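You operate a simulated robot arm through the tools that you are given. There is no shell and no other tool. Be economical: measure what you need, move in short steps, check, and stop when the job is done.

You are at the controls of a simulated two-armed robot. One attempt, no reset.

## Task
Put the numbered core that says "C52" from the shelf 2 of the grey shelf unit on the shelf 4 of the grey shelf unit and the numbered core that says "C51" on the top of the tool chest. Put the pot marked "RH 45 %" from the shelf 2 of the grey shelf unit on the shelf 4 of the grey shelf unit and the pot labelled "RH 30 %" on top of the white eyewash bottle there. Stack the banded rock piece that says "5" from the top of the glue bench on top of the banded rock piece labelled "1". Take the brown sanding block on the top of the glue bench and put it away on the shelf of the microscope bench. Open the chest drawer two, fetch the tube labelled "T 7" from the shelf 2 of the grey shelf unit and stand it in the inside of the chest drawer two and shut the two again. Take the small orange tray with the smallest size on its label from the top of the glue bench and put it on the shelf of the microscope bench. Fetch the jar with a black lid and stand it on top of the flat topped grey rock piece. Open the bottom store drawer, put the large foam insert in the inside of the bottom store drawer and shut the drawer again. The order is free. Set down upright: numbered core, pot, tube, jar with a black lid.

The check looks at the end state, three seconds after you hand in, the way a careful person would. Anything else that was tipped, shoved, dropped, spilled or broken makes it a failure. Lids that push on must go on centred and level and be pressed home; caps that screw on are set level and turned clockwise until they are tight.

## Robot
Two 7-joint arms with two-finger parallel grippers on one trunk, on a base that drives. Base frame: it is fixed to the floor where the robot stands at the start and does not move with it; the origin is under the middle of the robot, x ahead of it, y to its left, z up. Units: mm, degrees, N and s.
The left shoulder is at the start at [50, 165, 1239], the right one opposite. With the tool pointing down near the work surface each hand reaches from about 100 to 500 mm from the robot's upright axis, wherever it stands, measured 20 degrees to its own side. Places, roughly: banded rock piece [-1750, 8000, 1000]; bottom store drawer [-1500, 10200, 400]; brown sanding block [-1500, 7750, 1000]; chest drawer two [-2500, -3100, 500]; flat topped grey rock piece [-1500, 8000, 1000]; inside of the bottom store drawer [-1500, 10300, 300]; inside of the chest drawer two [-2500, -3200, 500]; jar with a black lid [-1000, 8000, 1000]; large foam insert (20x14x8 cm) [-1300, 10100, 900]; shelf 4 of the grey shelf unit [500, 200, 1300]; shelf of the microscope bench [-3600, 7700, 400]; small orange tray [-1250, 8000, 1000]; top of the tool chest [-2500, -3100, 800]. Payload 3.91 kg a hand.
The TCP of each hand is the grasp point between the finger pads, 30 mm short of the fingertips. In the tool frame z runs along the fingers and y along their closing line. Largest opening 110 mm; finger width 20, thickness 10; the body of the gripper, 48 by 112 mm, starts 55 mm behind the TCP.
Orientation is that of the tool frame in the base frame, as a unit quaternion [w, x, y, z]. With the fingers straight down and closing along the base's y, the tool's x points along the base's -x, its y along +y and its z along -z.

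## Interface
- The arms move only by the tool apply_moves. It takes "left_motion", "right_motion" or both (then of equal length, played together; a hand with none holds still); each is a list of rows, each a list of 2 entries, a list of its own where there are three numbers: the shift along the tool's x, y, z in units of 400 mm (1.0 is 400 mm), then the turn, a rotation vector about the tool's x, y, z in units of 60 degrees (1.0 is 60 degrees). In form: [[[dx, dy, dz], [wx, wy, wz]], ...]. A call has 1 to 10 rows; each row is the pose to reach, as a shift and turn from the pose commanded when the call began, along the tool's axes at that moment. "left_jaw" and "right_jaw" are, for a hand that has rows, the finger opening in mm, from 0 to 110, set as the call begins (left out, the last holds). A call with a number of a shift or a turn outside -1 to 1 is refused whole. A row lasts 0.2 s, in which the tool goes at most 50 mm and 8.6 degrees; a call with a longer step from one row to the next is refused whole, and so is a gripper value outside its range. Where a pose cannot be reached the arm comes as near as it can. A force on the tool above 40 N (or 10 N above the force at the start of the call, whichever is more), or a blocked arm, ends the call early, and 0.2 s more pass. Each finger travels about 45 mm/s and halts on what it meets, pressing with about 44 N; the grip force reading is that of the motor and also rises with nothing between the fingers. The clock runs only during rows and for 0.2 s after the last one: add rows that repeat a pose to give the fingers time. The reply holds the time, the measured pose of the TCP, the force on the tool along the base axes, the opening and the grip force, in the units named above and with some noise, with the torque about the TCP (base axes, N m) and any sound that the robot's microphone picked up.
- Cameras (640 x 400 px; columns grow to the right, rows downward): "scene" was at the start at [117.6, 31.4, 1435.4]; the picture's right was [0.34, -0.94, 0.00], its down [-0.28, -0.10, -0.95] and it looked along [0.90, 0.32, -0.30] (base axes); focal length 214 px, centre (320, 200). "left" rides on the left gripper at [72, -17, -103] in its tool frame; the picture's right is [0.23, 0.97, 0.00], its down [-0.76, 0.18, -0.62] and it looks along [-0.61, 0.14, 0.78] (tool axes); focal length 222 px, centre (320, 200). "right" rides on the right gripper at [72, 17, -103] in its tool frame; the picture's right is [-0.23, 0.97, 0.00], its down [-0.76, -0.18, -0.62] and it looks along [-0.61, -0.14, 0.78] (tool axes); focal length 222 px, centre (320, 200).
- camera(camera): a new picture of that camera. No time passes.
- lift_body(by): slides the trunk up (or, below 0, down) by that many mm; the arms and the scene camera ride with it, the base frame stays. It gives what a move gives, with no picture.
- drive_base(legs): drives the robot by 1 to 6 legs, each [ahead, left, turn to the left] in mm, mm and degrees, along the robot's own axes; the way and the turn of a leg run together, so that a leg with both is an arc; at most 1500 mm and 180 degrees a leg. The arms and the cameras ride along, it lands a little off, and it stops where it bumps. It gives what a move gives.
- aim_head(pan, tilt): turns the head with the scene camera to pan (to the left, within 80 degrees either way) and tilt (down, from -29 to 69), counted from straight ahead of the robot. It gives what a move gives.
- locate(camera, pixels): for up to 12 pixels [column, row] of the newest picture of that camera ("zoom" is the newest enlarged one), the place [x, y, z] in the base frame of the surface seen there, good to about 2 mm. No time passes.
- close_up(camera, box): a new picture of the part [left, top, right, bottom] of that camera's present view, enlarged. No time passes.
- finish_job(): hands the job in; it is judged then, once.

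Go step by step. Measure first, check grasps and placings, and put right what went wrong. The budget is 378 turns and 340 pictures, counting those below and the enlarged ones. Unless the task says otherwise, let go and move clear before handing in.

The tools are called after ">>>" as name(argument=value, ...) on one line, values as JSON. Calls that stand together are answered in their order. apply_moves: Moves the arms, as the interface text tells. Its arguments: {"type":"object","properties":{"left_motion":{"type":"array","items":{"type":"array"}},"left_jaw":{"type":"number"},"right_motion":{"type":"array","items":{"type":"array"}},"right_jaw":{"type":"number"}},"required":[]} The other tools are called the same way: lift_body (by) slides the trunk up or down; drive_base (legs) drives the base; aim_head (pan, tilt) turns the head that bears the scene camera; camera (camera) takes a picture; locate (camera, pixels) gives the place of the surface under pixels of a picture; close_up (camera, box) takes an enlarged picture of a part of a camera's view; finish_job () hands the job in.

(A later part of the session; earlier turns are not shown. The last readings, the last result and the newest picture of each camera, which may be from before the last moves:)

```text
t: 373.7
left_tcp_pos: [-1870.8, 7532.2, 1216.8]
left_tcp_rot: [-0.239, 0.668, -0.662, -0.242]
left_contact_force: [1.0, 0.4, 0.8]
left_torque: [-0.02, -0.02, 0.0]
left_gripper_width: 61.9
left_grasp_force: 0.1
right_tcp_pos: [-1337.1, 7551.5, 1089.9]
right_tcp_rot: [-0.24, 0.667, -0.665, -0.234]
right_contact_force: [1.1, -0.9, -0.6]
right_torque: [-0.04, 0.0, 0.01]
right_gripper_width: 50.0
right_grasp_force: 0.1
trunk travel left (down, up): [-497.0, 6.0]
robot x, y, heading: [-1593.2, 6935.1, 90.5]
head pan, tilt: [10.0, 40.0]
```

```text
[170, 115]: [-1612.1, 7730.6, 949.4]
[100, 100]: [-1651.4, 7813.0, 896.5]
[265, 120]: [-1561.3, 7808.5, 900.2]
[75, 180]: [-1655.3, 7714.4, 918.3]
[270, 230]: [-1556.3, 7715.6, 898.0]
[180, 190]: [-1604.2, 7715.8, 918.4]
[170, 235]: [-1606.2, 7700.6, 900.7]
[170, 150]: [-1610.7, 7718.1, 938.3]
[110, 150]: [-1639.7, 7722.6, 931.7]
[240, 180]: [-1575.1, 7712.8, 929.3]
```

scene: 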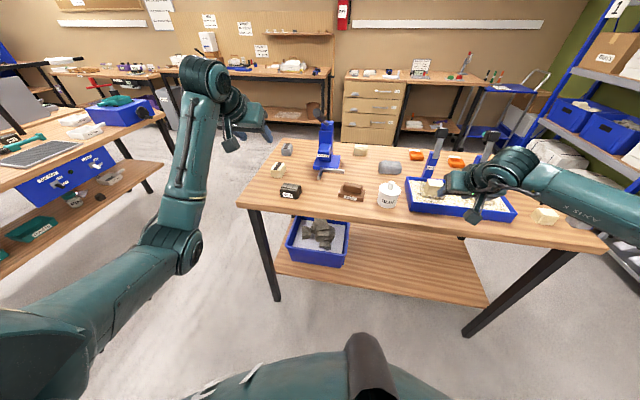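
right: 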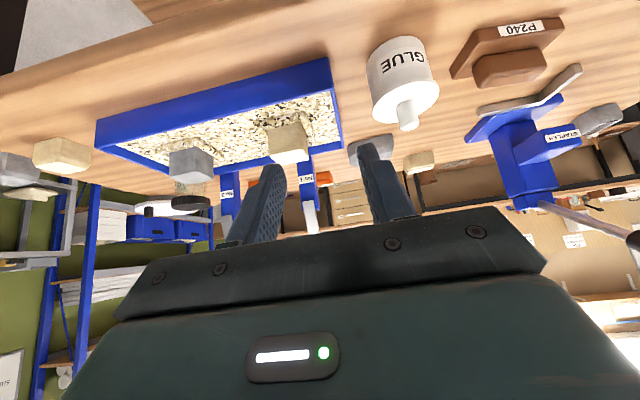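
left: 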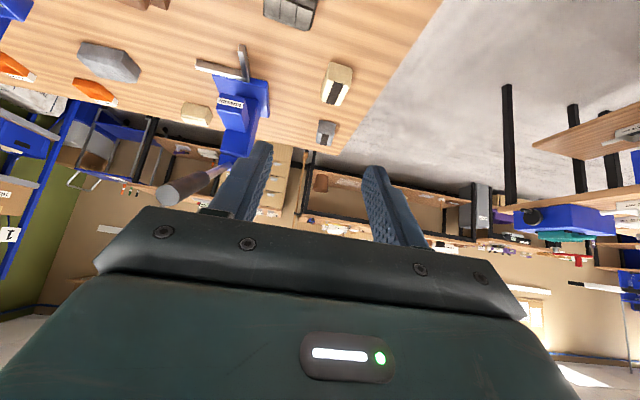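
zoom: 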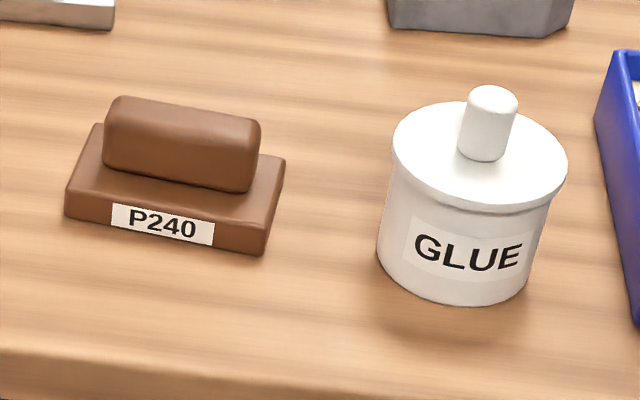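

>>> drive_base(legs=[[120, 0, 0]])

>>> apply_moves(left_motion=[[[0.04, -0.012, 0.09], [0, 0, 0]], [[0.08, -0.024, 0.18], [0, 0, 0]], [[0.13, -0.036, 0.27], [0, 0, 0]], [[0.18, -0.048, 0.36], [0, 0, 0]], [[0.23, -0.06, 0.45], [0, 0, 0]], [[0.28, -0.07, 0.53], [0, 0, 0]]], left_jaw=100)

>>> camera(camera="left")

>>> camera(camera="scene")

```text
t: 374.9
left_tcp_pos: [-1874.2, 7652.1, 1217.4]
left_tcp_rot: [-0.239, 0.669, -0.662, -0.241]
left_contact_force: [0.5, 0.0, -1.5]
left_torque: [-0.05, -0.02, -0.03]
left_gripper_width: 61.8
left_grasp_force: 0.0
right_tcp_pos: [-1338.3, 7670.7, 1090.8]
right_tcp_rot: [-0.239, 0.667, -0.666, -0.234]
right_contact_force: [-1.0, -0.8, -0.3]
right_torque: [0.0, -0.02, -0.03]
right_gripper_width: 50.0
right_grasp_force: 0.0
trunk travel left (down, up): [-497.0, 6.0]
robot x, y, heading: [-1595.6, 7051.9, 90.6]
head pan, tilt: [10.0, 40.0]
```

```text
t: 376.4
left_tcp_pos: [-1847.6, 7701.1, 984.1]
left_tcp_rot: [-0.24, 0.668, -0.661, -0.242]
left_contact_force: [0.4, 0.5, 0.8]
left_torque: [0.01, 0.0, -0.02]
left_gripper_width: 100.1
left_grasp_force: 0.1
right_tcp_pos: [-1338.9, 7672.0, 1091.0]
right_tcp_rot: [-0.24, 0.667, -0.665, -0.235]
right_contact_force: [0.2, 0.8, -0.1]
right_torque: [-0.03, -0.02, 0.02]
right_gripper_width: 50.3
right_grasp_force: 0.1
trunk travel left (down, up): [-497.0, 6.0]
robot x, y, heading: [-1595.4, 7052.9, 90.6]
head pan, tilt: [10.0, 40.0]
```

```text
185 pictures are left
```

left: 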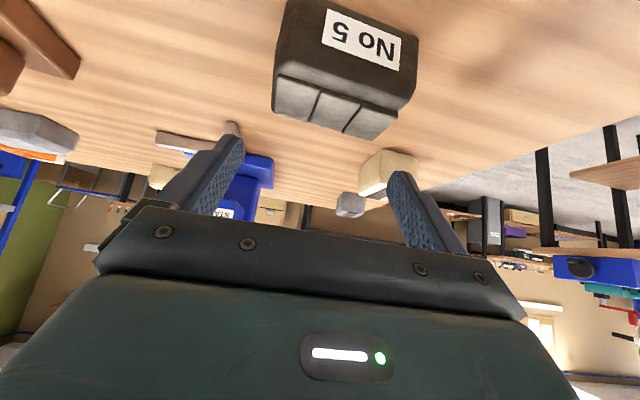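

```text
184 pictures are left
```

scene: 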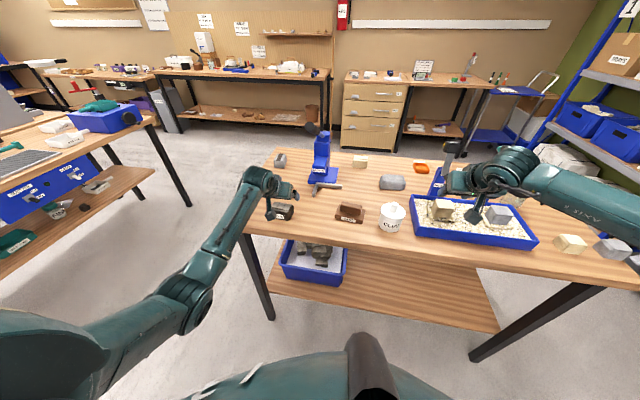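

>>> locate(camera="left", pixels=[[282, 72], [405, 100], [280, 105], [378, 133], [340, 100], [285, 45], [412, 75], [360, 40]])

```text
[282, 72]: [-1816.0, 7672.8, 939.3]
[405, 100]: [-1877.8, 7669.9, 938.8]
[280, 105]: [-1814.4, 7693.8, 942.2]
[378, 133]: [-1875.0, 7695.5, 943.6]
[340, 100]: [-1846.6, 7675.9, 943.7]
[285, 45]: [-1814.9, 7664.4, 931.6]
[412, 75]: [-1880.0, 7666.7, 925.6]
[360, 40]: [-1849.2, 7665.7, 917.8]
```

>>> apply_moves(left_motion=[[[0.06, 0, 0.045], [0, 0, 0]], [[0.12, 0, 0.089], [0, 0, 0]]])

>>> apply_moves(left_motion=[[[0, 0, 0], [0, 0, 0]], [[0, 0, 0], [0, 0, 0]], [[0, 0, 0], [0, 0, 0]], [[0, 0, 0], [0, 0, 0]], [[0, 0, 0], [0, 0, 0]]], left_jaw=50)

>>> camera(camera="left")

```text
t: 376.9
left_tcp_pos: [-1845.3, 7688.7, 929.6]
left_tcp_rot: [-0.242, 0.667, -0.661, -0.244]
left_contact_force: [-0.6, -1.9, 8.2]
left_torque: [0.04, -0.01, -0.13]
left_gripper_width: 100.1
left_grasp_force: 0.1
right_tcp_pos: [-1337.8, 7669.2, 1090.5]
right_tcp_rot: [-0.239, 0.667, -0.665, -0.235]
right_contact_force: [0.0, -0.7, -0.3]
right_torque: [-0.01, 0.01, 0.0]
right_gripper_width: 49.8
right_grasp_force: 0.1
trunk travel left (down, up): [-497.0, 6.0]
robot x, y, heading: [-1594.3, 7052.5, 90.4]
head pan, tilt: [10.0, 40.0]
```

```text
t: 378.1
left_tcp_pos: [-1846.2, 7687.3, 929.2]
left_tcp_rot: [-0.242, 0.667, -0.66, -0.245]
left_contact_force: [-0.7, 0.5, 16.1]
left_torque: [0.32, -0.04, -0.06]
left_gripper_width: 71.6
left_grasp_force: 44.5
right_tcp_pos: [-1337.6, 7669.9, 1091.8]
right_tcp_rot: [-0.241, 0.667, -0.665, -0.235]
right_contact_force: [-0.3, -0.9, 0.3]
right_torque: [0.03, 0.0, 0.01]
right_gripper_width: 50.1
right_grasp_force: 0.0
trunk travel left (down, up): [-497.0, 6.0]
robot x, y, heading: [-1596.3, 7052.3, 90.4]
head pan, tilt: [10.0, 40.0]
```

```text
183 pictures are left
```

left: 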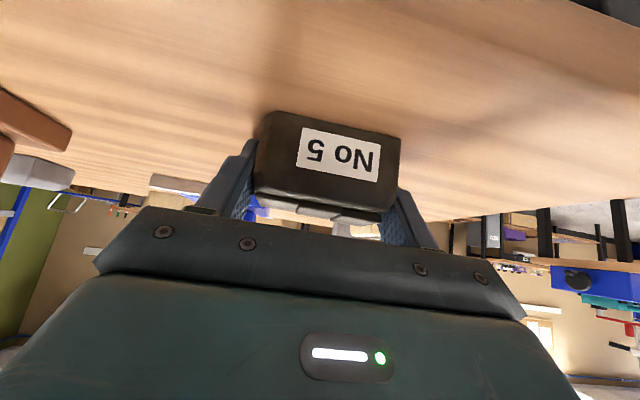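

>>> apply_moves(left_motion=[[[-0.04, 0, -0.048], [0, 0, 0]], [[-0.1, 0, -0.12], [0, 0, 0]], [[-0.17, 0, -0.2], [0, 0, 0]], [[-0.24, 0, -0.28], [0, 0, 0]], [[-0.27, 0, -0.37], [0, 0, 0]]])

>>> drive_base(legs=[[-150, 0, 0], [0, 280, 0]])

>>> camera(camera="scene")

>>> camera(camera="left")

```text
t: 379.4
left_tcp_pos: [-1844.7, 7674.5, 1107.3]
left_tcp_rot: [-0.239, 0.67, -0.66, -0.242]
left_contact_force: [-0.9, 0.1, -2.2]
left_torque: [-0.01, -0.06, -0.02]
left_gripper_width: 71.7
left_grasp_force: 44.5
right_tcp_pos: [-1338.6, 7670.7, 1092.3]
right_tcp_rot: [-0.241, 0.667, -0.665, -0.234]
right_contact_force: [-0.1, 0.1, 0.1]
right_torque: [-0.01, 0.0, 0.0]
right_gripper_width: 50.3
right_grasp_force: 0.0
trunk travel left (down, up): [-497.0, 6.0]
robot x, y, heading: [-1597.7, 7051.4, 90.4]
head pan, tilt: [10.0, 40.0]
```

```text
t: 382.3
left_tcp_pos: [-2128.8, 7524.8, 1108.0]
left_tcp_rot: [-0.239, 0.668, -0.662, -0.241]
left_contact_force: [-0.4, 0.4, -2.3]
left_torque: [0.03, 0.01, -0.02]
left_gripper_width: 71.6
left_grasp_force: 43.9
right_tcp_pos: [-1621.9, 7520.8, 1090.9]
right_tcp_rot: [0.24, -0.666, 0.666, 0.234]
right_contact_force: [0.5, -0.6, -0.3]
right_torque: [0.03, -0.01, -0.02]
right_gripper_width: 50.2
right_grasp_force: 0.0
trunk travel left (down, up): [-497.0, 6.0]
robot x, y, heading: [-1883.4, 6899.2, 90.5]
head pan, tilt: [10.0, 40.0]
```

```text
182 pictures are left
```

scene: 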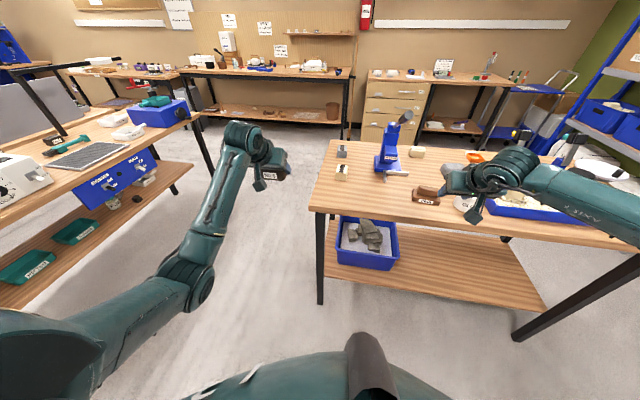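

```text
181 pictures are left
```

left: 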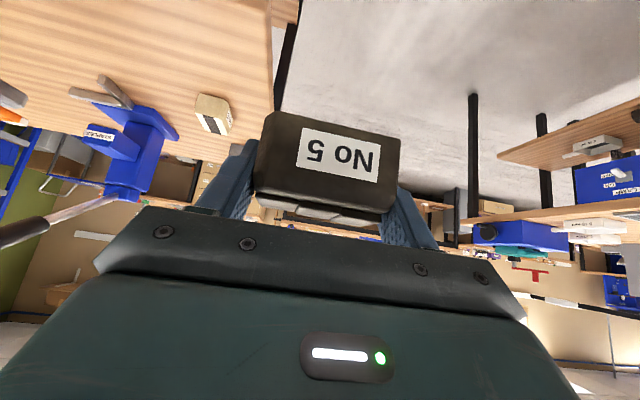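

>>> drive_base(legs=[[150, 0, 0]])

>>> apply_moves(right_motion=[[[0.02, -0.01, 0.08], [0, 0, 0]], [[0.04, -0.02, 0.16], [0, 0, 0]], [[0.07, -0.03, 0.24], [0, 0, 0]], [[0.08, -0.03, 0.27], [0, 0, 0]]], right_jaw=92)

>>> camera(camera="right")

```text
t: 383.7
left_tcp_pos: [-2126.2, 7673.8, 1105.9]
left_tcp_rot: [-0.239, 0.668, -0.662, -0.242]
left_contact_force: [0.6, -0.6, -2.9]
left_torque: [0.01, 0.01, 0.04]
left_gripper_width: 71.7
left_grasp_force: 44.0
right_tcp_pos: [-1620.5, 7668.3, 1090.3]
right_tcp_rot: [0.239, -0.665, 0.667, 0.234]
right_contact_force: [-0.1, 1.2, 0.0]
right_torque: [-0.01, -0.02, 0.04]
right_gripper_width: 50.3
right_grasp_force: 0.0
trunk travel left (down, up): [-497.0, 6.0]
robot x, y, heading: [-1877.5, 7051.2, 90.5]
head pan, tilt: [10.0, 40.0]
```

```text
t: 384.7
left_tcp_pos: [-2126.1, 7673.5, 1107.0]
left_tcp_rot: [-0.241, 0.666, -0.663, -0.241]
left_contact_force: [-0.1, -0.2, -4.6]
left_torque: [-0.03, 0.0, -0.03]
left_gripper_width: 71.6
left_grasp_force: 43.8
right_tcp_pos: [-1607.2, 7707.8, 988.0]
right_tcp_rot: [0.24, -0.666, 0.667, 0.234]
right_contact_force: [0.2, 0.5, 0.1]
right_torque: [-0.04, -0.01, 0.0]
right_gripper_width: 91.8
right_grasp_force: 0.0
trunk travel left (down, up): [-497.0, 6.0]
robot x, y, heading: [-1880.7, 7052.6, 90.1]
head pan, tilt: [10.0, 40.0]
```

```text
180 pictures are left
```

right: 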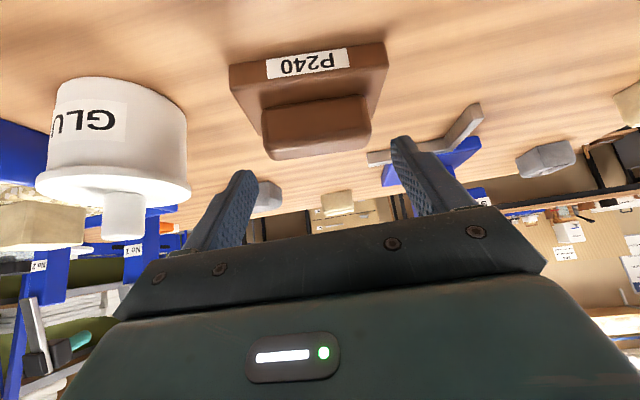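

>>> locate(camera="right", pixels=[[270, 125], [370, 115], [272, 150], [368, 140], [320, 145], [320, 115], [262, 105], [235, 75], [385, 60], [320, 157]])

```text
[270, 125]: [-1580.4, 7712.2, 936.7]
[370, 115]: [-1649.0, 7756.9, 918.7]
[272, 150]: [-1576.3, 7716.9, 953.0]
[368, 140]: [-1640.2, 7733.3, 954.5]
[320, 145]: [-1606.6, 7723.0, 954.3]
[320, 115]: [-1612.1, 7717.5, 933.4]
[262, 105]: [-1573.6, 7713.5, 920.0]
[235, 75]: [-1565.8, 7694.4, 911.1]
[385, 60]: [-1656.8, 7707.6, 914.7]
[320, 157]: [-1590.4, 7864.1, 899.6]
```

>>> apply_moves(right_motion=[[[0, 0.005, 0.02], [0.05, 0, 0.06]], [[0.02, 0.005, 0.05], [0.085, 0, 0.103]], [[0.036, 0.005, 0.087], [0.085, 0, 0.103]]])

>>> camera(camera="right")

```text
t: 385.5
left_tcp_pos: [-2126.9, 7674.0, 1107.3]
left_tcp_rot: [-0.24, 0.667, -0.662, -0.242]
left_contact_force: [0.8, 0.0, -2.4]
left_torque: [0.01, 0.01, 0.01]
left_gripper_width: 71.7
left_grasp_force: 43.9
right_tcp_pos: [-1608.8, 7719.7, 950.0]
right_tcp_rot: [0.257, -0.617, 0.712, 0.217]
right_contact_force: [-0.8, 0.7, 0.7]
right_torque: [0.01, 0.09, -0.01]
right_gripper_width: 91.6
right_grasp_force: 0.0
trunk travel left (down, up): [-497.0, 6.0]
robot x, y, heading: [-1878.9, 7048.8, 90.1]
head pan, tilt: [10.0, 40.0]
```

```text
179 pictures are left
```

right: 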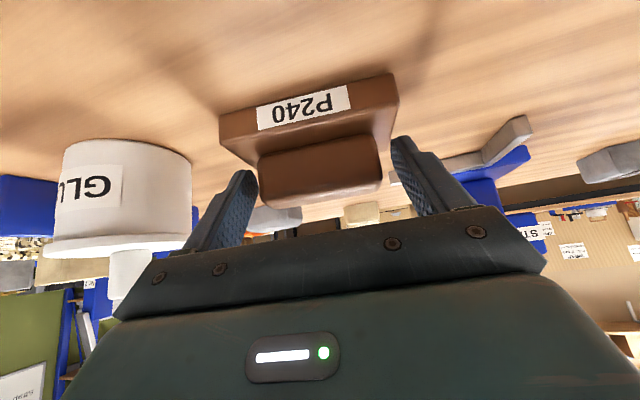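

>>> apply_moves(right_motion=[[[0, 0, 0], [0, 0, 0]], [[0, 0, 0], [0, 0, 0]], [[0, 0, 0], [0, 0, 0]], [[0, 0, 0], [0, 0, 0]], [[0, 0, 0], [0, 0, 0]]], right_jaw=45)

>>> apply_moves(right_motion=[[[-0.05, 0, -0.06], [0, 0, 0]], [[-0.12, 0, -0.14], [0, 0, 0]], [[-0.18, 0, -0.21], [0, 0, 0]]])

>>> camera(camera="right")

```text
t: 386.7
left_tcp_pos: [-2126.1, 7673.8, 1107.8]
left_tcp_rot: [-0.24, 0.668, -0.662, -0.241]
left_contact_force: [0.4, -0.4, -2.4]
left_torque: [0.01, 0.01, 0.0]
left_gripper_width: 71.9
left_grasp_force: 44.1
right_tcp_pos: [-1609.7, 7719.5, 948.6]
right_tcp_rot: [0.256, -0.617, 0.711, 0.218]
right_contact_force: [0.2, 0.7, 1.9]
right_torque: [0.15, 0.14, -0.08]
right_gripper_width: 74.4
right_grasp_force: 44.0
trunk travel left (down, up): [-497.0, 6.0]
robot x, y, heading: [-1878.7, 7056.0, 90.3]
head pan, tilt: [10.0, 40.0]
```

```text
t: 387.5
left_tcp_pos: [-2125.8, 7671.9, 1107.6]
left_tcp_rot: [-0.24, 0.667, -0.663, -0.242]
left_contact_force: [-0.5, -0.4, -2.8]
left_torque: [0.04, -0.04, 0.04]
left_gripper_width: 71.6
left_grasp_force: 43.9
right_tcp_pos: [-1610.0, 7722.6, 1061.2]
right_tcp_rot: [0.257, -0.617, 0.711, 0.217]
right_contact_force: [-0.7, -0.2, -1.9]
right_torque: [0.0, 0.03, 0.02]
right_gripper_width: 74.3
right_grasp_force: 43.3
trunk travel left (down, up): [-497.0, 6.0]
robot x, y, heading: [-1879.5, 7050.1, 90.3]
head pan, tilt: [10.0, 40.0]
```

```text
178 pictures are left
```

right: 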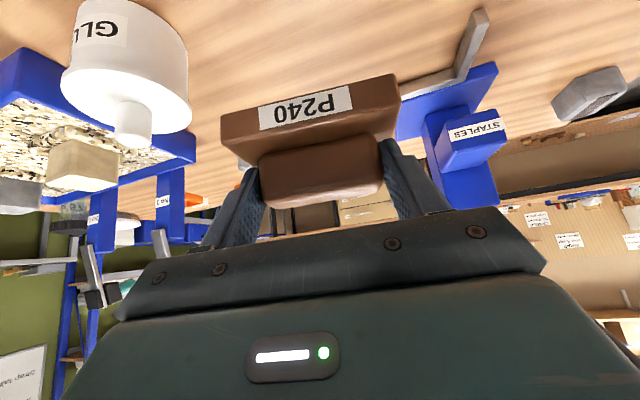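

>>> apply_moves(right_motion=[[[0, 0, 0], [-0.05, 0, -0.06]], [[0, 0, 0], [-0.085, 0, -0.103]]])

>>> drive_base(legs=[[-350, 0, 0], [0, 560, 0], [0, 0, 90]])

>>> aim_head(pan=-30, tilt=30)

>>> camera(camera="scene")

```text
t: 388.1
left_tcp_pos: [-2125.7, 7673.6, 1107.5]
left_tcp_rot: [-0.24, 0.667, -0.663, -0.241]
left_contact_force: [-0.3, -0.1, -3.1]
left_torque: [0.01, 0.0, -0.03]
left_gripper_width: 71.7
left_grasp_force: 44.1
right_tcp_pos: [-1610.3, 7723.3, 1060.1]
right_tcp_rot: [0.241, -0.666, 0.667, 0.234]
right_contact_force: [-0.6, -0.1, 0.0]
right_torque: [-0.01, -0.02, 0.0]
right_gripper_width: 74.3
right_grasp_force: 44.3
trunk travel left (down, up): [-497.0, 6.0]
robot x, y, heading: [-1879.3, 7047.8, 90.3]
head pan, tilt: [10.0, 40.0]
```

```text
t: 396.9
left_tcp_pos: [-3055.2, 6459.1, 1107.7]
left_tcp_rot: [-0.002, 0.94, -0.004, -0.341]
left_contact_force: [0.3, -0.8, -2.5]
left_torque: [0.04, -0.03, -0.01]
left_gripper_width: 71.7
left_grasp_force: 44.2
right_tcp_pos: [-3097.1, 6976.7, 1059.8]
right_tcp_rot: [-0.008, 0.942, -0.009, -0.335]
right_contact_force: [0.6, -1.2, -1.6]
right_torque: [0.0, 0.0, 0.02]
right_gripper_width: 74.6
right_grasp_force: 44.2
trunk travel left (down, up): [-497.0, 6.0]
robot x, y, heading: [-2427.4, 6699.7, 179.8]
head pan, tilt: [10.0, 40.0]
```

```text
t: 398.0
left_tcp_pos: [-3056.7, 6458.8, 1106.6]
left_tcp_rot: [-0.002, 0.94, -0.004, -0.34]
left_contact_force: [0.1, 0.7, -2.7]
left_torque: [-0.03, -0.02, -0.01]
left_gripper_width: 71.7
left_grasp_force: 43.9
right_tcp_pos: [-3097.3, 6977.7, 1060.4]
right_tcp_rot: [-0.007, 0.942, -0.009, -0.334]
right_contact_force: [0.2, -0.3, -1.1]
right_torque: [-0.02, -0.02, -0.02]
right_gripper_width: 74.5
right_grasp_force: 43.8
trunk travel left (down, up): [-497.0, 6.0]
robot x, y, heading: [-2426.6, 6692.3, 179.4]
head pan, tilt: [-30.0, 30.0]
```

```text
177 pictures are left
```

scene: 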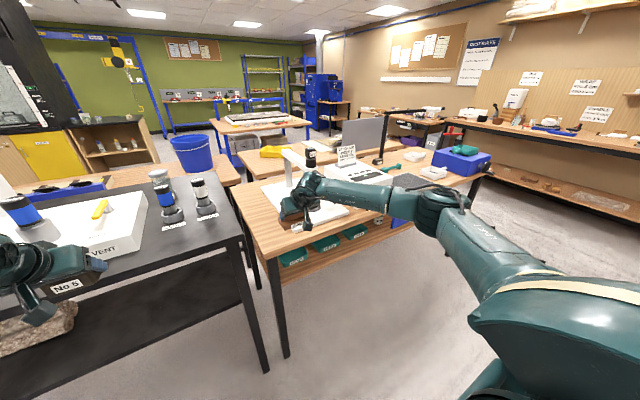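

>>> locate(camera="scene", pixels=[[265, 255], [400, 215], [480, 180], [285, 355], [395, 215], [300, 255], [350, 232], [480, 190], [310, 150], [240, 240], [385, 225], [455, 170]])

>>> close_up(camera="scene", box=[220, 130, 500, 305])

```text
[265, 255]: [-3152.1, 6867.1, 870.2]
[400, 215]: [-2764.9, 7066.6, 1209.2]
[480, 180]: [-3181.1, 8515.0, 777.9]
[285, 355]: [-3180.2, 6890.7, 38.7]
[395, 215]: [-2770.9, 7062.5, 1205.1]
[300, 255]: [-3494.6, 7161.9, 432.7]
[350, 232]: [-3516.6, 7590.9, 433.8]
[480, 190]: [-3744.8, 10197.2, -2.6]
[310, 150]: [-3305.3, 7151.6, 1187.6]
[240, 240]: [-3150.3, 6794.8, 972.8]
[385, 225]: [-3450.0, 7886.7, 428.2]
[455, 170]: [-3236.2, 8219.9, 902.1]
```

```text
2.29 times, centred on (360, 218) of scene
```

zoom: 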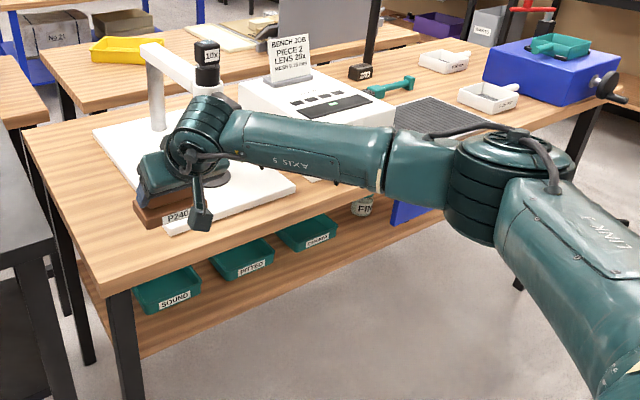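

>>> drive_base(legs=[[0, -800, 0.5]])

>>> apply_moves(left_motion=[[[0.0, 0, -0.08], [0, 0, 0]], [[0, 0, -0.16], [0, 0, 0]], [[-0.08, 0, -0.22], [0, 0, 0]], [[-0.16, 0, -0.28], [0, 0, 0]], [[-0.24, 0, -0.34], [0, 0, 0]], [[-0.32, 0, -0.4], [0, 0, 0]]], right_motion=[[[0.04, 0, -0.04], [0, 0, 0]], [[0.08, 0, -0.08], [0, 0, 0]], [[0.12, 0, -0.12], [0, 0, 0]], [[0.16, 0, -0.16], [0, 0, 0]], [[0.2, 0, -0.2], [0, 0, 0]], [[0.24, 0, -0.24], [0, 0, 0]]])

>>> lift_body(by=-400)

>>> aim_head(pan=0, tilt=35)

>>> camera(camera="scene")

```text
t: 402.2
left_tcp_pos: [-3046.6, 7242.5, 1106.2]
left_tcp_rot: [-0.001, 0.94, -0.003, -0.34]
left_contact_force: [-0.5, 1.2, -3.3]
left_torque: [0.06, -0.01, 0.0]
left_gripper_width: 71.6
left_grasp_force: 43.9
right_tcp_pos: [-3089.9, 7759.9, 1060.4]
right_tcp_rot: [-0.007, 0.942, -0.007, -0.335]
right_contact_force: [0.0, 0.6, -0.9]
right_torque: [-0.02, -0.01, 0.0]
right_gripper_width: 74.4
right_grasp_force: 44.3
trunk travel left (down, up): [-497.0, 6.0]
robot x, y, heading: [-2422.5, 7481.4, 179.3]
head pan, tilt: [-30.0, 30.0]
```

```text
t: 403.6
left_tcp_pos: [-3043.0, 7244.9, 1314.4]
left_tcp_rot: [-0.002, 0.94, -0.004, -0.34]
left_contact_force: [0.6, 0.3, -3.4]
left_torque: [0.02, -0.02, 0.01]
left_gripper_width: 71.9
left_grasp_force: 44.0
right_tcp_pos: [-2953.6, 7757.4, 1075.3]
right_tcp_rot: [-0.007, 0.942, -0.008, -0.336]
right_contact_force: [0.7, -0.6, -0.8]
right_torque: [0.0, -0.01, 0.04]
right_gripper_width: 74.5
right_grasp_force: 43.5
trunk travel left (down, up): [-497.0, 6.0]
robot x, y, heading: [-2420.0, 7478.4, 179.6]
head pan, tilt: [-30.0, 30.0]
```

```text
t: 407.4
left_tcp_pos: [-3043.3, 7243.3, 912.2]
left_tcp_rot: [-0.002, 0.94, -0.003, -0.341]
left_contact_force: [-0.3, -0.3, -2.6]
left_torque: [0.01, -0.02, 0.0]
left_gripper_width: 71.4
left_grasp_force: 44.4
right_tcp_pos: [-2955.6, 7756.2, 675.0]
right_tcp_rot: [-0.007, 0.942, -0.008, -0.335]
right_contact_force: [-0.8, -0.9, -1.1]
right_torque: [-0.04, -0.03, 0.0]
right_gripper_width: 74.4
right_grasp_force: 43.6
trunk travel left (down, up): [-97.0, 406.0]
robot x, y, heading: [-2421.3, 7483.7, 179.3]
head pan, tilt: [-30.0, 30.0]
```

```text
t: 408.4
left_tcp_pos: [-3043.6, 7244.1, 913.1]
left_tcp_rot: [-0.002, 0.94, -0.004, -0.341]
left_contact_force: [0.0, -0.2, -2.8]
left_torque: [-0.01, -0.02, 0.01]
left_gripper_width: 71.5
left_grasp_force: 43.4
right_tcp_pos: [-2956.0, 7756.7, 675.1]
right_tcp_rot: [-0.007, 0.942, -0.008, -0.334]
right_contact_force: [0.3, 0.2, -1.3]
right_torque: [-0.03, 0.01, 0.02]
right_gripper_width: 74.3
right_grasp_force: 43.7
trunk travel left (down, up): [-97.0, 406.0]
robot x, y, heading: [-2422.7, 7478.2, 179.6]
head pan, tilt: [0.0, 35.0]
```

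```text
175 pictures are left
```

scene: 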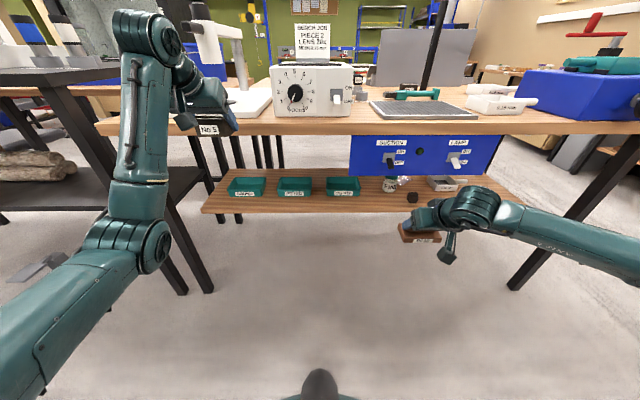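

>>> locate(camera="scene", pixels=[[300, 203], [240, 205], [370, 205], [400, 200], [420, 174], [350, 160], [340, 190], [388, 185], [413, 197], [443, 183], [480, 188], [210, 208]])

>>> close_up(camera="scene", box=[200, 120, 530, 230])

```text
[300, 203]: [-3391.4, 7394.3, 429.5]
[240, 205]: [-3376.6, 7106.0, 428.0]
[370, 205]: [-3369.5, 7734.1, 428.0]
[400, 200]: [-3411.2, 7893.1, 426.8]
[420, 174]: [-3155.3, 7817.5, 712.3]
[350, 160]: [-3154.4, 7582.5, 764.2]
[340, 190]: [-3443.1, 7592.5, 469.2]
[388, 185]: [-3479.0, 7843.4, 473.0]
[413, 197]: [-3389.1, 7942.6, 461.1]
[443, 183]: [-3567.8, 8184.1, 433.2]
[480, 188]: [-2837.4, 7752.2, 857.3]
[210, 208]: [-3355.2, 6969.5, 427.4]
```

```text
1.94 times, centred on (365, 175) of scene
```

zoom: 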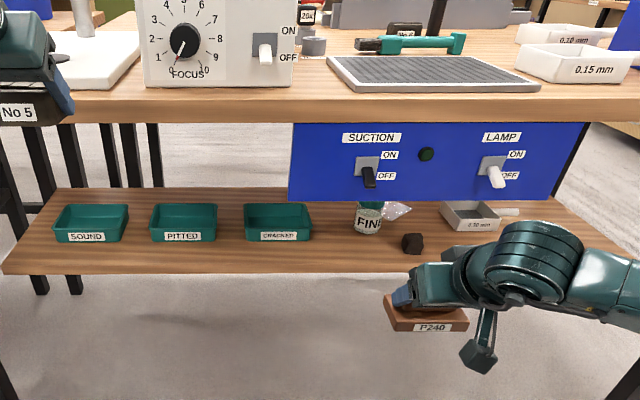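

>>> drive_base(legs=[[0, -545, 0]])

>>> lift_body(by=-90)

>>> aim_head(pan=-20, tilt=35)

>>> camera(camera="scene")

>>> camera(camera="right")

```text
t: 411.5
left_tcp_pos: [-3038.4, 7788.7, 913.9]
left_tcp_rot: [-0.001, 0.94, -0.005, -0.341]
left_contact_force: [0.6, -0.3, -3.3]
left_torque: [0.02, 0.0, -0.02]
left_gripper_width: 71.6
left_grasp_force: 43.6
right_tcp_pos: [-2948.2, 8301.0, 675.1]
right_tcp_rot: [-0.007, 0.942, -0.009, -0.335]
right_contact_force: [-0.6, -0.2, -2.0]
right_torque: [-0.06, 0.01, 0.0]
right_gripper_width: 74.6
right_grasp_force: 43.7
trunk travel left (down, up): [-97.0, 406.0]
robot x, y, heading: [-2418.8, 8025.3, 179.4]
head pan, tilt: [0.0, 35.0]
```

```text
t: 412.8
left_tcp_pos: [-3038.5, 7789.2, 823.9]
left_tcp_rot: [-0.003, 0.94, -0.005, -0.34]
left_contact_force: [0.8, -0.8, -3.0]
left_torque: [-0.04, -0.02, -0.03]
left_gripper_width: 71.8
left_grasp_force: 43.9
right_tcp_pos: [-2948.2, 8300.4, 584.7]
right_tcp_rot: [-0.007, 0.942, -0.009, -0.335]
right_contact_force: [-0.3, -0.5, 0.0]
right_torque: [0.01, -0.02, 0.05]
right_gripper_width: 74.4
right_grasp_force: 43.7
trunk travel left (down, up): [-7.0, 496.0]
robot x, y, heading: [-2412.8, 8021.8, 179.4]
head pan, tilt: [0.0, 35.0]
```

```text
t: 413.6
left_tcp_pos: [-3038.7, 7788.4, 823.8]
left_tcp_rot: [-0.001, 0.94, -0.004, -0.34]
left_contact_force: [-0.1, 0.3, -3.4]
left_torque: [0.02, -0.02, -0.03]
left_gripper_width: 71.6
left_grasp_force: 43.9
right_tcp_pos: [-2948.3, 8301.3, 583.3]
right_tcp_rot: [-0.008, 0.942, -0.01, -0.334]
right_contact_force: [-0.6, 0.5, -1.0]
right_torque: [0.0, -0.02, 0.01]
right_gripper_width: 74.5
right_grasp_force: 43.6
trunk travel left (down, up): [-7.0, 496.0]
robot x, y, heading: [-2415.2, 8020.6, 179.2]
head pan, tilt: [-20.0, 35.0]
```

```text
173 pictures are left
```

scene: 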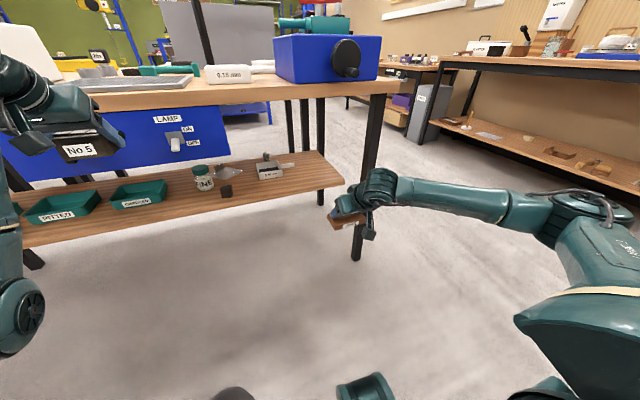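

```text
172 pictures are left
```

right: 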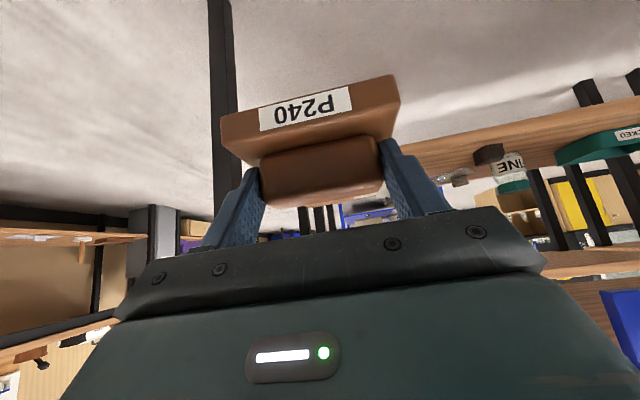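

>>> locate(camera="scene", pixels=[[340, 188], [318, 155], [310, 185], [290, 190], [260, 200], [270, 180], [227, 198], [240, 205], [360, 255], [305, 180], [190, 200], [250, 190]])

```text
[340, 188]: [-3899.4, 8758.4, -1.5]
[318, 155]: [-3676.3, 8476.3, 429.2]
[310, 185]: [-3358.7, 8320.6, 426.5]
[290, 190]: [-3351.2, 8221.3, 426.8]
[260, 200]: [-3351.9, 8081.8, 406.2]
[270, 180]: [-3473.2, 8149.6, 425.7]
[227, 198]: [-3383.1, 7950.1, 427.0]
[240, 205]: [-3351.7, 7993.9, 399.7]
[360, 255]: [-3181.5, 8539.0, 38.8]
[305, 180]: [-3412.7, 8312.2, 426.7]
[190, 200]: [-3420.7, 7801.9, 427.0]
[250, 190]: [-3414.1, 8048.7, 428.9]
```

>>> apply_moves(left_motion=[[[-0.07, 0, -0.085], [0, 0, 0]], [[-0.14, 0, -0.17], [0, 0, 0]], [[-0.21, 0, -0.254], [0, 0, 0]], [[-0.28, 0, -0.339], [0, 0, 0]], [[-0.35, 0, -0.424], [0, 0, 0]], [[-0.4, 0, -0.485], [0, 0, 0]]])

>>> camera(camera="scene")

```text
t: 415.0
left_tcp_pos: [-3033.3, 7788.5, 1060.3]
left_tcp_rot: [-0.002, 0.94, -0.007, -0.34]
left_contact_force: [0.5, 1.0, -3.6]
left_torque: [-0.03, -0.02, 0.03]
left_gripper_width: 71.7
left_grasp_force: 43.9
left hand out of reach, approached as far as the arm can: row 6
right_tcp_pos: [-2948.9, 8302.0, 584.4]
right_tcp_rot: [-0.007, 0.942, -0.008, -0.334]
right_contact_force: [-0.7, -0.3, -0.7]
right_torque: [0.01, -0.01, -0.01]
right_gripper_width: 74.5
right_grasp_force: 44.1
trunk travel left (down, up): [-7.0, 496.0]
robot x, y, heading: [-2415.7, 8021.4, 179.3]
head pan, tilt: [-20.0, 35.0]
```

```text
171 pictures are left
```

scene: 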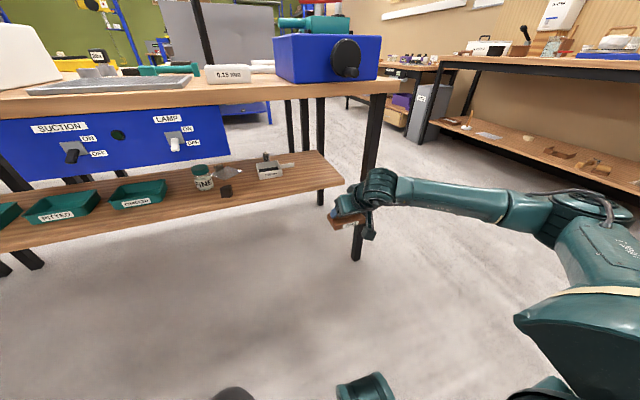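

>>> drive_base(legs=[[0, 76, 0.6], [240, 0, 0]])

>>> camera(camera="scene")

>>> camera(camera="right")

```text
t: 417.4
left_tcp_pos: [-3270.9, 7706.9, 1059.1]
left_tcp_rot: [0.0, 0.94, 0.001, -0.34]
left_contact_force: [-0.4, 0.1, -2.7]
left_torque: [-0.02, -0.02, -0.03]
left_gripper_width: 71.6
left_grasp_force: 44.5
right_tcp_pos: [-3190.1, 8219.4, 584.8]
right_tcp_rot: [-0.005, 0.942, -0.002, -0.334]
right_contact_force: [-0.1, -0.6, -0.9]
right_torque: [0.03, 0.0, 0.03]
right_gripper_width: 74.4
right_grasp_force: 44.5
trunk travel left (down, up): [-7.0, 496.0]
robot x, y, heading: [-2653.6, 7947.9, -179.9]
head pan, tilt: [-20.0, 35.0]
```

```text
170 pictures are left
```

scene: 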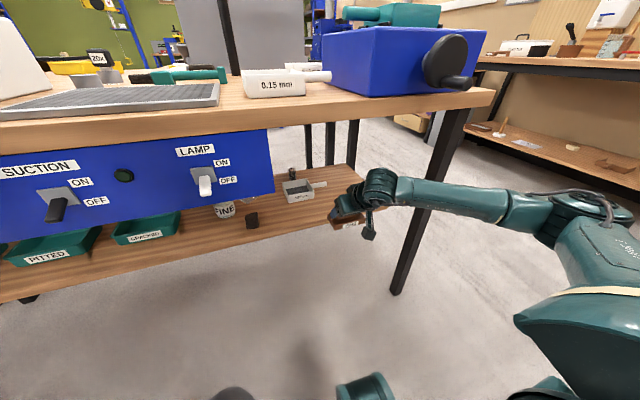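

```text
169 pictures are left
```

right: 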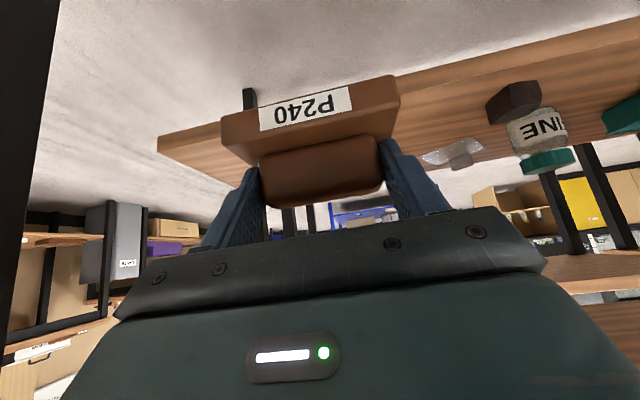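

>>> locate(camera="scene", pixels=[[480, 200], [540, 215], [580, 205], [420, 185], [400, 290], [440, 170], [335, 175], [350, 190]])

```text
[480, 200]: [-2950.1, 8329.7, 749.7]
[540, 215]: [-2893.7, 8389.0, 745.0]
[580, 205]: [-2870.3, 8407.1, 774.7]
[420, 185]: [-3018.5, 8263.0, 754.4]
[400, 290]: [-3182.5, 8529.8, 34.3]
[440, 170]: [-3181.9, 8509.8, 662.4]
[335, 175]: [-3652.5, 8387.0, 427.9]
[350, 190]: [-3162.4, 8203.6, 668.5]
```

>>> apply_moves(right_motion=[[[-0.06, 0, 0.085], [0, 0, 0]], [[-0.13, 0, 0.165], [0, 0, 0]], [[-0.2, 0, 0.245], [0, 0, 0]], [[-0.265, 0, 0.325], [0, 0, 0]], [[-0.331, 0, 0.405], [0, 0, 0]]])

>>> camera(camera="right")

>>> camera(camera="scene")

```text
t: 418.6
left_tcp_pos: [-3271.3, 7704.3, 1061.0]
left_tcp_rot: [0.001, 0.94, 0.001, -0.341]
left_contact_force: [-1.2, 0.9, -3.3]
left_torque: [-0.03, -0.03, 0.0]
left_gripper_width: 71.8
left_grasp_force: 43.9
right_tcp_pos: [-3398.3, 8221.0, 544.3]
right_tcp_rot: [-0.006, 0.942, -0.003, -0.335]
right_contact_force: [0.3, -0.1, -2.1]
right_torque: [-0.01, -0.01, 0.05]
right_gripper_width: 74.5
right_grasp_force: 44.4
trunk travel left (down, up): [-7.0, 496.0]
robot x, y, heading: [-2652.3, 7949.0, -179.9]
head pan, tilt: [-20.0, 35.0]
```

```text
168 pictures are left
```

right: 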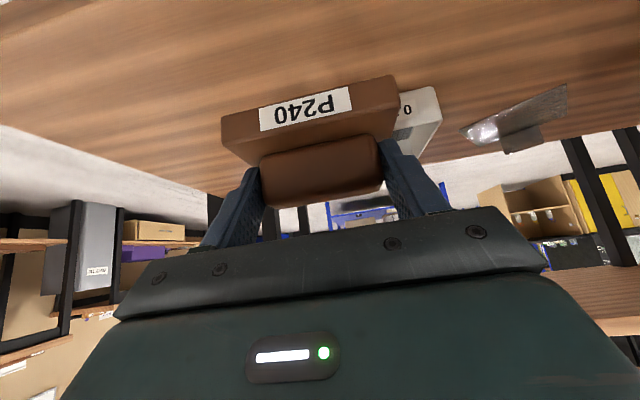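

```text
167 pictures are left
```

scene: 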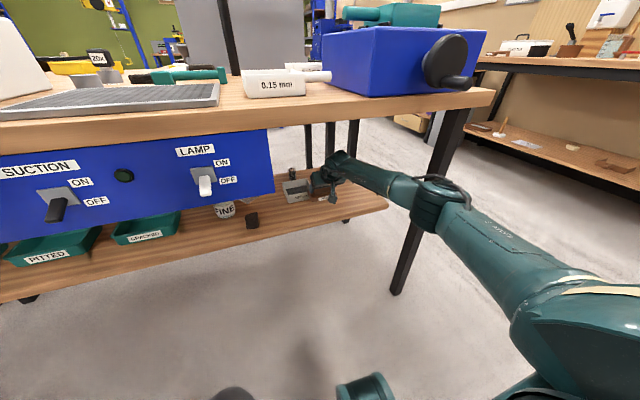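

>>> locate(camera="right", pixels=[[405, 110], [420, 120], [438, 120], [415, 135], [230, 135], [390, 100], [225, 60], [300, 60]])

```text
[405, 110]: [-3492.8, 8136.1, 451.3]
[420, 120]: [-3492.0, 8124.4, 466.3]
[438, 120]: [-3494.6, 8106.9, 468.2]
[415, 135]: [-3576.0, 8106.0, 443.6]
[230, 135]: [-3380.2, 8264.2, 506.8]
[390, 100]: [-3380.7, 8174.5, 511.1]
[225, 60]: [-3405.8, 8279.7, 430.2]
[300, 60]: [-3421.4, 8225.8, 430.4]
```

>>> apply_moves(right_motion=[[[0.05, 0, 0.06], [0, 0, 0]], [[0.1, 0, 0.121], [0, 0, 0]], [[0.1, 0, 0.121], [0, 0, 0]]])

>>> apply_moves(right_motion=[[[0.003, 0, 0.004], [0, 0, 0]], [[0.005, 0, 0.006], [0, 0, 0]]])

>>> camera(camera="right")

```text
t: 419.4
left_tcp_pos: [-3269.9, 7705.3, 1062.2]
left_tcp_rot: [0.001, 0.94, 0.001, -0.341]
left_contact_force: [0.2, 0.6, -3.6]
left_torque: [0.01, -0.01, -0.01]
left_gripper_width: 71.8
left_grasp_force: 43.8
right_tcp_pos: [-3395.8, 8222.5, 480.7]
right_tcp_rot: [-0.005, 0.942, -0.004, -0.336]
right_contact_force: [-0.9, -0.5, 1.5]
right_torque: [-0.14, 0.12, -0.02]
right_gripper_width: 74.6
right_grasp_force: 43.9
trunk travel left (down, up): [-7.0, 496.0]
robot x, y, heading: [-2656.8, 7949.3, -180.0]
head pan, tilt: [-20.0, 35.0]
```

```text
t: 420.0
left_tcp_pos: [-3268.3, 7706.4, 1062.6]
left_tcp_rot: [0.0, 0.94, 0.001, -0.341]
left_contact_force: [0.2, 0.2, -2.7]
left_torque: [-0.03, -0.01, -0.01]
left_gripper_width: 72.2
left_grasp_force: 43.9
right_tcp_pos: [-3395.3, 8221.3, 480.0]
right_tcp_rot: [-0.005, 0.941, -0.004, -0.337]
right_contact_force: [3.3, 1.6, 15.1]
right_torque: [-0.69, -0.43, 0.22]
right_gripper_width: 74.3
right_grasp_force: 44.0
trunk travel left (down, up): [-7.0, 496.0]
robot x, y, heading: [-2657.1, 7946.5, -180.0]
head pan, tilt: [-20.0, 35.0]
```

```text
166 pictures are left
```

right: 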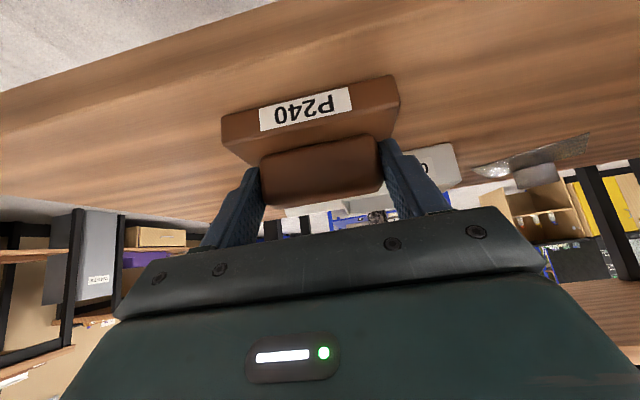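

On the shelf with 15 N contact; I release, withdraw and back out.

>>> apply_moves(right_motion=[[[0, 0, 0], [0, 0, 0]], [[0, 0, 0], [0, 0, 0]], [[0, 0, 0], [0, 0, 0]], [[0, 0, 0], [0, 0, 0]]], right_jaw=98)

>>> apply_moves(right_motion=[[[-0.06, 0, -0.07], [0, 0, 0]], [[-0.1, 0, -0.14], [0, 0, 0]], [[-0.02, 0, -0.2], [0, 0, 0]], [[0.06, 0, -0.27], [0, 0, 0]], [[0.14, 0, -0.34], [0, 0, 0]], [[0.2, 0, -0.4], [0, 0, 0]]])

>>> camera(camera="scene")

>>> camera(camera="right")

```text
t: 421.0
left_tcp_pos: [-3268.1, 7704.3, 1062.6]
left_tcp_rot: [0.0, 0.94, 0.001, -0.341]
left_contact_force: [-0.5, 0.5, -3.4]
left_torque: [-0.01, -0.02, 0.0]
left_gripper_width: 71.6
left_grasp_force: 43.4
right_tcp_pos: [-3396.8, 8221.4, 479.9]
right_tcp_rot: [-0.005, 0.941, -0.003, -0.337]
right_contact_force: [-1.2, 4.2, 14.8]
right_torque: [-0.61, 0.24, -0.15]
right_gripper_width: 95.4
right_grasp_force: 0.0
trunk travel left (down, up): [-7.0, 496.0]
robot x, y, heading: [-2654.2, 7946.3, -180.0]
head pan, tilt: [-20.0, 35.0]
```

```text
t: 422.4
left_tcp_pos: [-3270.5, 7705.9, 1060.7]
left_tcp_rot: [0.001, 0.94, 0.001, -0.341]
left_contact_force: [0.8, 0.1, -2.7]
left_torque: [-0.02, 0.01, -0.03]
left_gripper_width: 71.9
left_grasp_force: 44.1
right_tcp_pos: [-3233.1, 8220.8, 551.6]
right_tcp_rot: [-0.005, 0.942, -0.003, -0.335]
right_contact_force: [-0.4, 0.0, 0.9]
right_torque: [-0.01, -0.01, 0.03]
right_gripper_width: 98.2
right_grasp_force: 0.0
trunk travel left (down, up): [-7.0, 496.0]
robot x, y, heading: [-2653.7, 7944.3, -179.9]
head pan, tilt: [-20.0, 35.0]
```

```text
165 pictures are left
```

scene: 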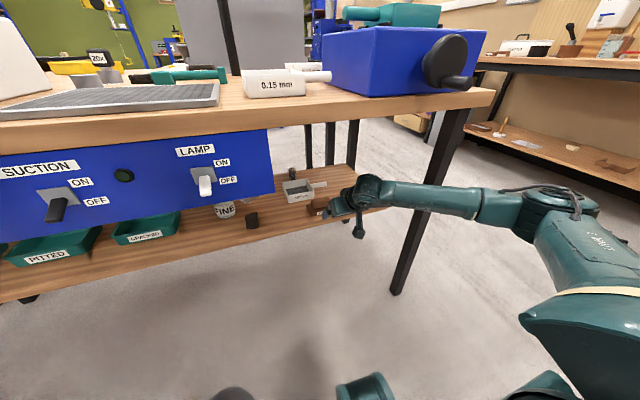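

```text
164 pictures are left
```

right: 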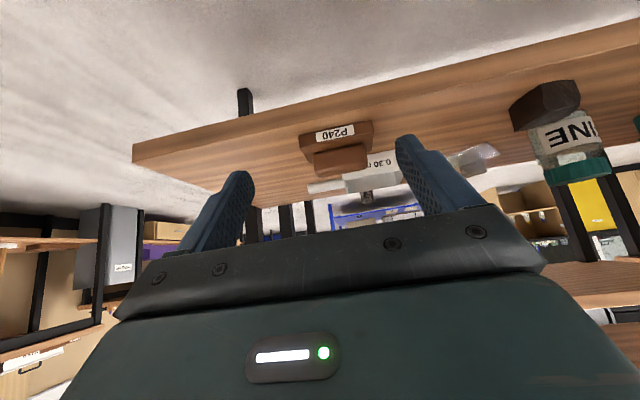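

>>> drive_base(legs=[[-240, 0, 0]])

>>> lift_body(by=400)

>>> drive_base(legs=[[0, -900, 0], [0, 0, 90]])

>>> aim_head(pan=15, tilt=35)

>>> camera(camera="scene")

```text
t: 424.2
left_tcp_pos: [-3032.5, 7704.0, 1060.7]
left_tcp_rot: [0.001, 0.941, 0.002, -0.339]
left_contact_force: [-0.6, 0.0, -3.2]
left_torque: [-0.03, 0.0, -0.03]
left_gripper_width: 71.6
left_grasp_force: 44.2
right_tcp_pos: [-2995.3, 8220.7, 551.5]
right_tcp_rot: [-0.005, 0.942, -0.002, -0.335]
right_contact_force: [0.6, -0.6, 0.3]
right_torque: [0.05, -0.02, 0.02]
right_gripper_width: 98.0
right_grasp_force: 0.1
trunk travel left (down, up): [-7.0, 496.0]
robot x, y, heading: [-2419.3, 7947.0, -180.0]
head pan, tilt: [-20.0, 35.0]
```

```text
t: 428.0
left_tcp_pos: [-3034.0, 7706.2, 1461.1]
left_tcp_rot: [0.001, 0.941, 0.002, -0.34]
left_contact_force: [-0.3, 0.9, -2.4]
left_torque: [0.03, 0.01, 0.01]
left_gripper_width: 71.7
left_grasp_force: 44.5
right_tcp_pos: [-2995.5, 8219.7, 951.1]
right_tcp_rot: [-0.005, 0.942, -0.002, -0.335]
right_contact_force: [-0.7, 1.3, -0.3]
right_torque: [0.01, -0.01, 0.01]
right_gripper_width: 97.8
right_grasp_force: 0.0
trunk travel left (down, up): [-407.0, 96.0]
robot x, y, heading: [-2421.1, 7948.7, -179.8]
head pan, tilt: [-20.0, 35.0]
```

```text
t: 436.5
left_tcp_pos: [-2177.6, 8229.8, 1461.7]
left_tcp_rot: [0.241, 0.665, 0.665, -0.241]
left_contact_force: [-0.5, 0.5, -3.2]
left_torque: [-0.01, 0.0, 0.03]
left_gripper_width: 71.7
left_grasp_force: 44.1
right_tcp_pos: [-2692.3, 8269.6, 951.2]
right_tcp_rot: [0.233, 0.669, 0.663, -0.241]
right_contact_force: [0.2, 0.1, 0.1]
right_torque: [-0.01, 0.03, 0.01]
right_gripper_width: 98.3
right_grasp_force: 0.0
trunk travel left (down, up): [-407.0, 96.0]
robot x, y, heading: [-2420.0, 8846.3, -90.0]
head pan, tilt: [-20.0, 35.0]
```

```text
t: 437.6
left_tcp_pos: [-2176.5, 8229.7, 1460.0]
left_tcp_rot: [0.24, 0.666, 0.665, -0.24]
left_contact_force: [0.5, -0.1, -4.2]
left_torque: [0.01, -0.01, 0.01]
left_gripper_width: 71.6
left_grasp_force: 43.7
right_tcp_pos: [-2691.3, 8268.9, 951.3]
right_tcp_rot: [0.234, 0.669, 0.663, -0.242]
right_contact_force: [0.5, 0.1, 0.0]
right_torque: [0.03, 0.02, 0.0]
right_gripper_width: 97.9
right_grasp_force: 0.0
trunk travel left (down, up): [-407.0, 96.0]
robot x, y, heading: [-2420.1, 8841.6, -90.1]
head pan, tilt: [15.0, 35.0]
```

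```text
163 pictures are left
```

scene: 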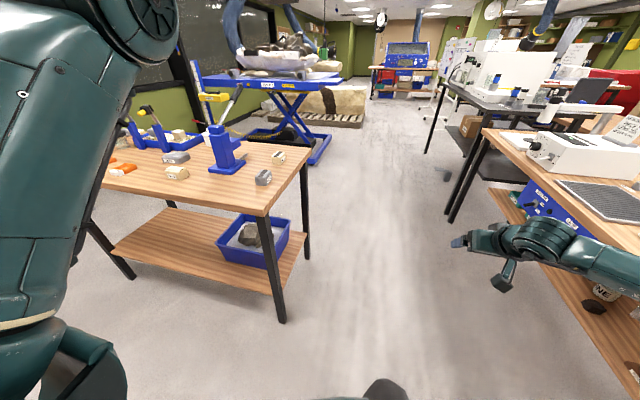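

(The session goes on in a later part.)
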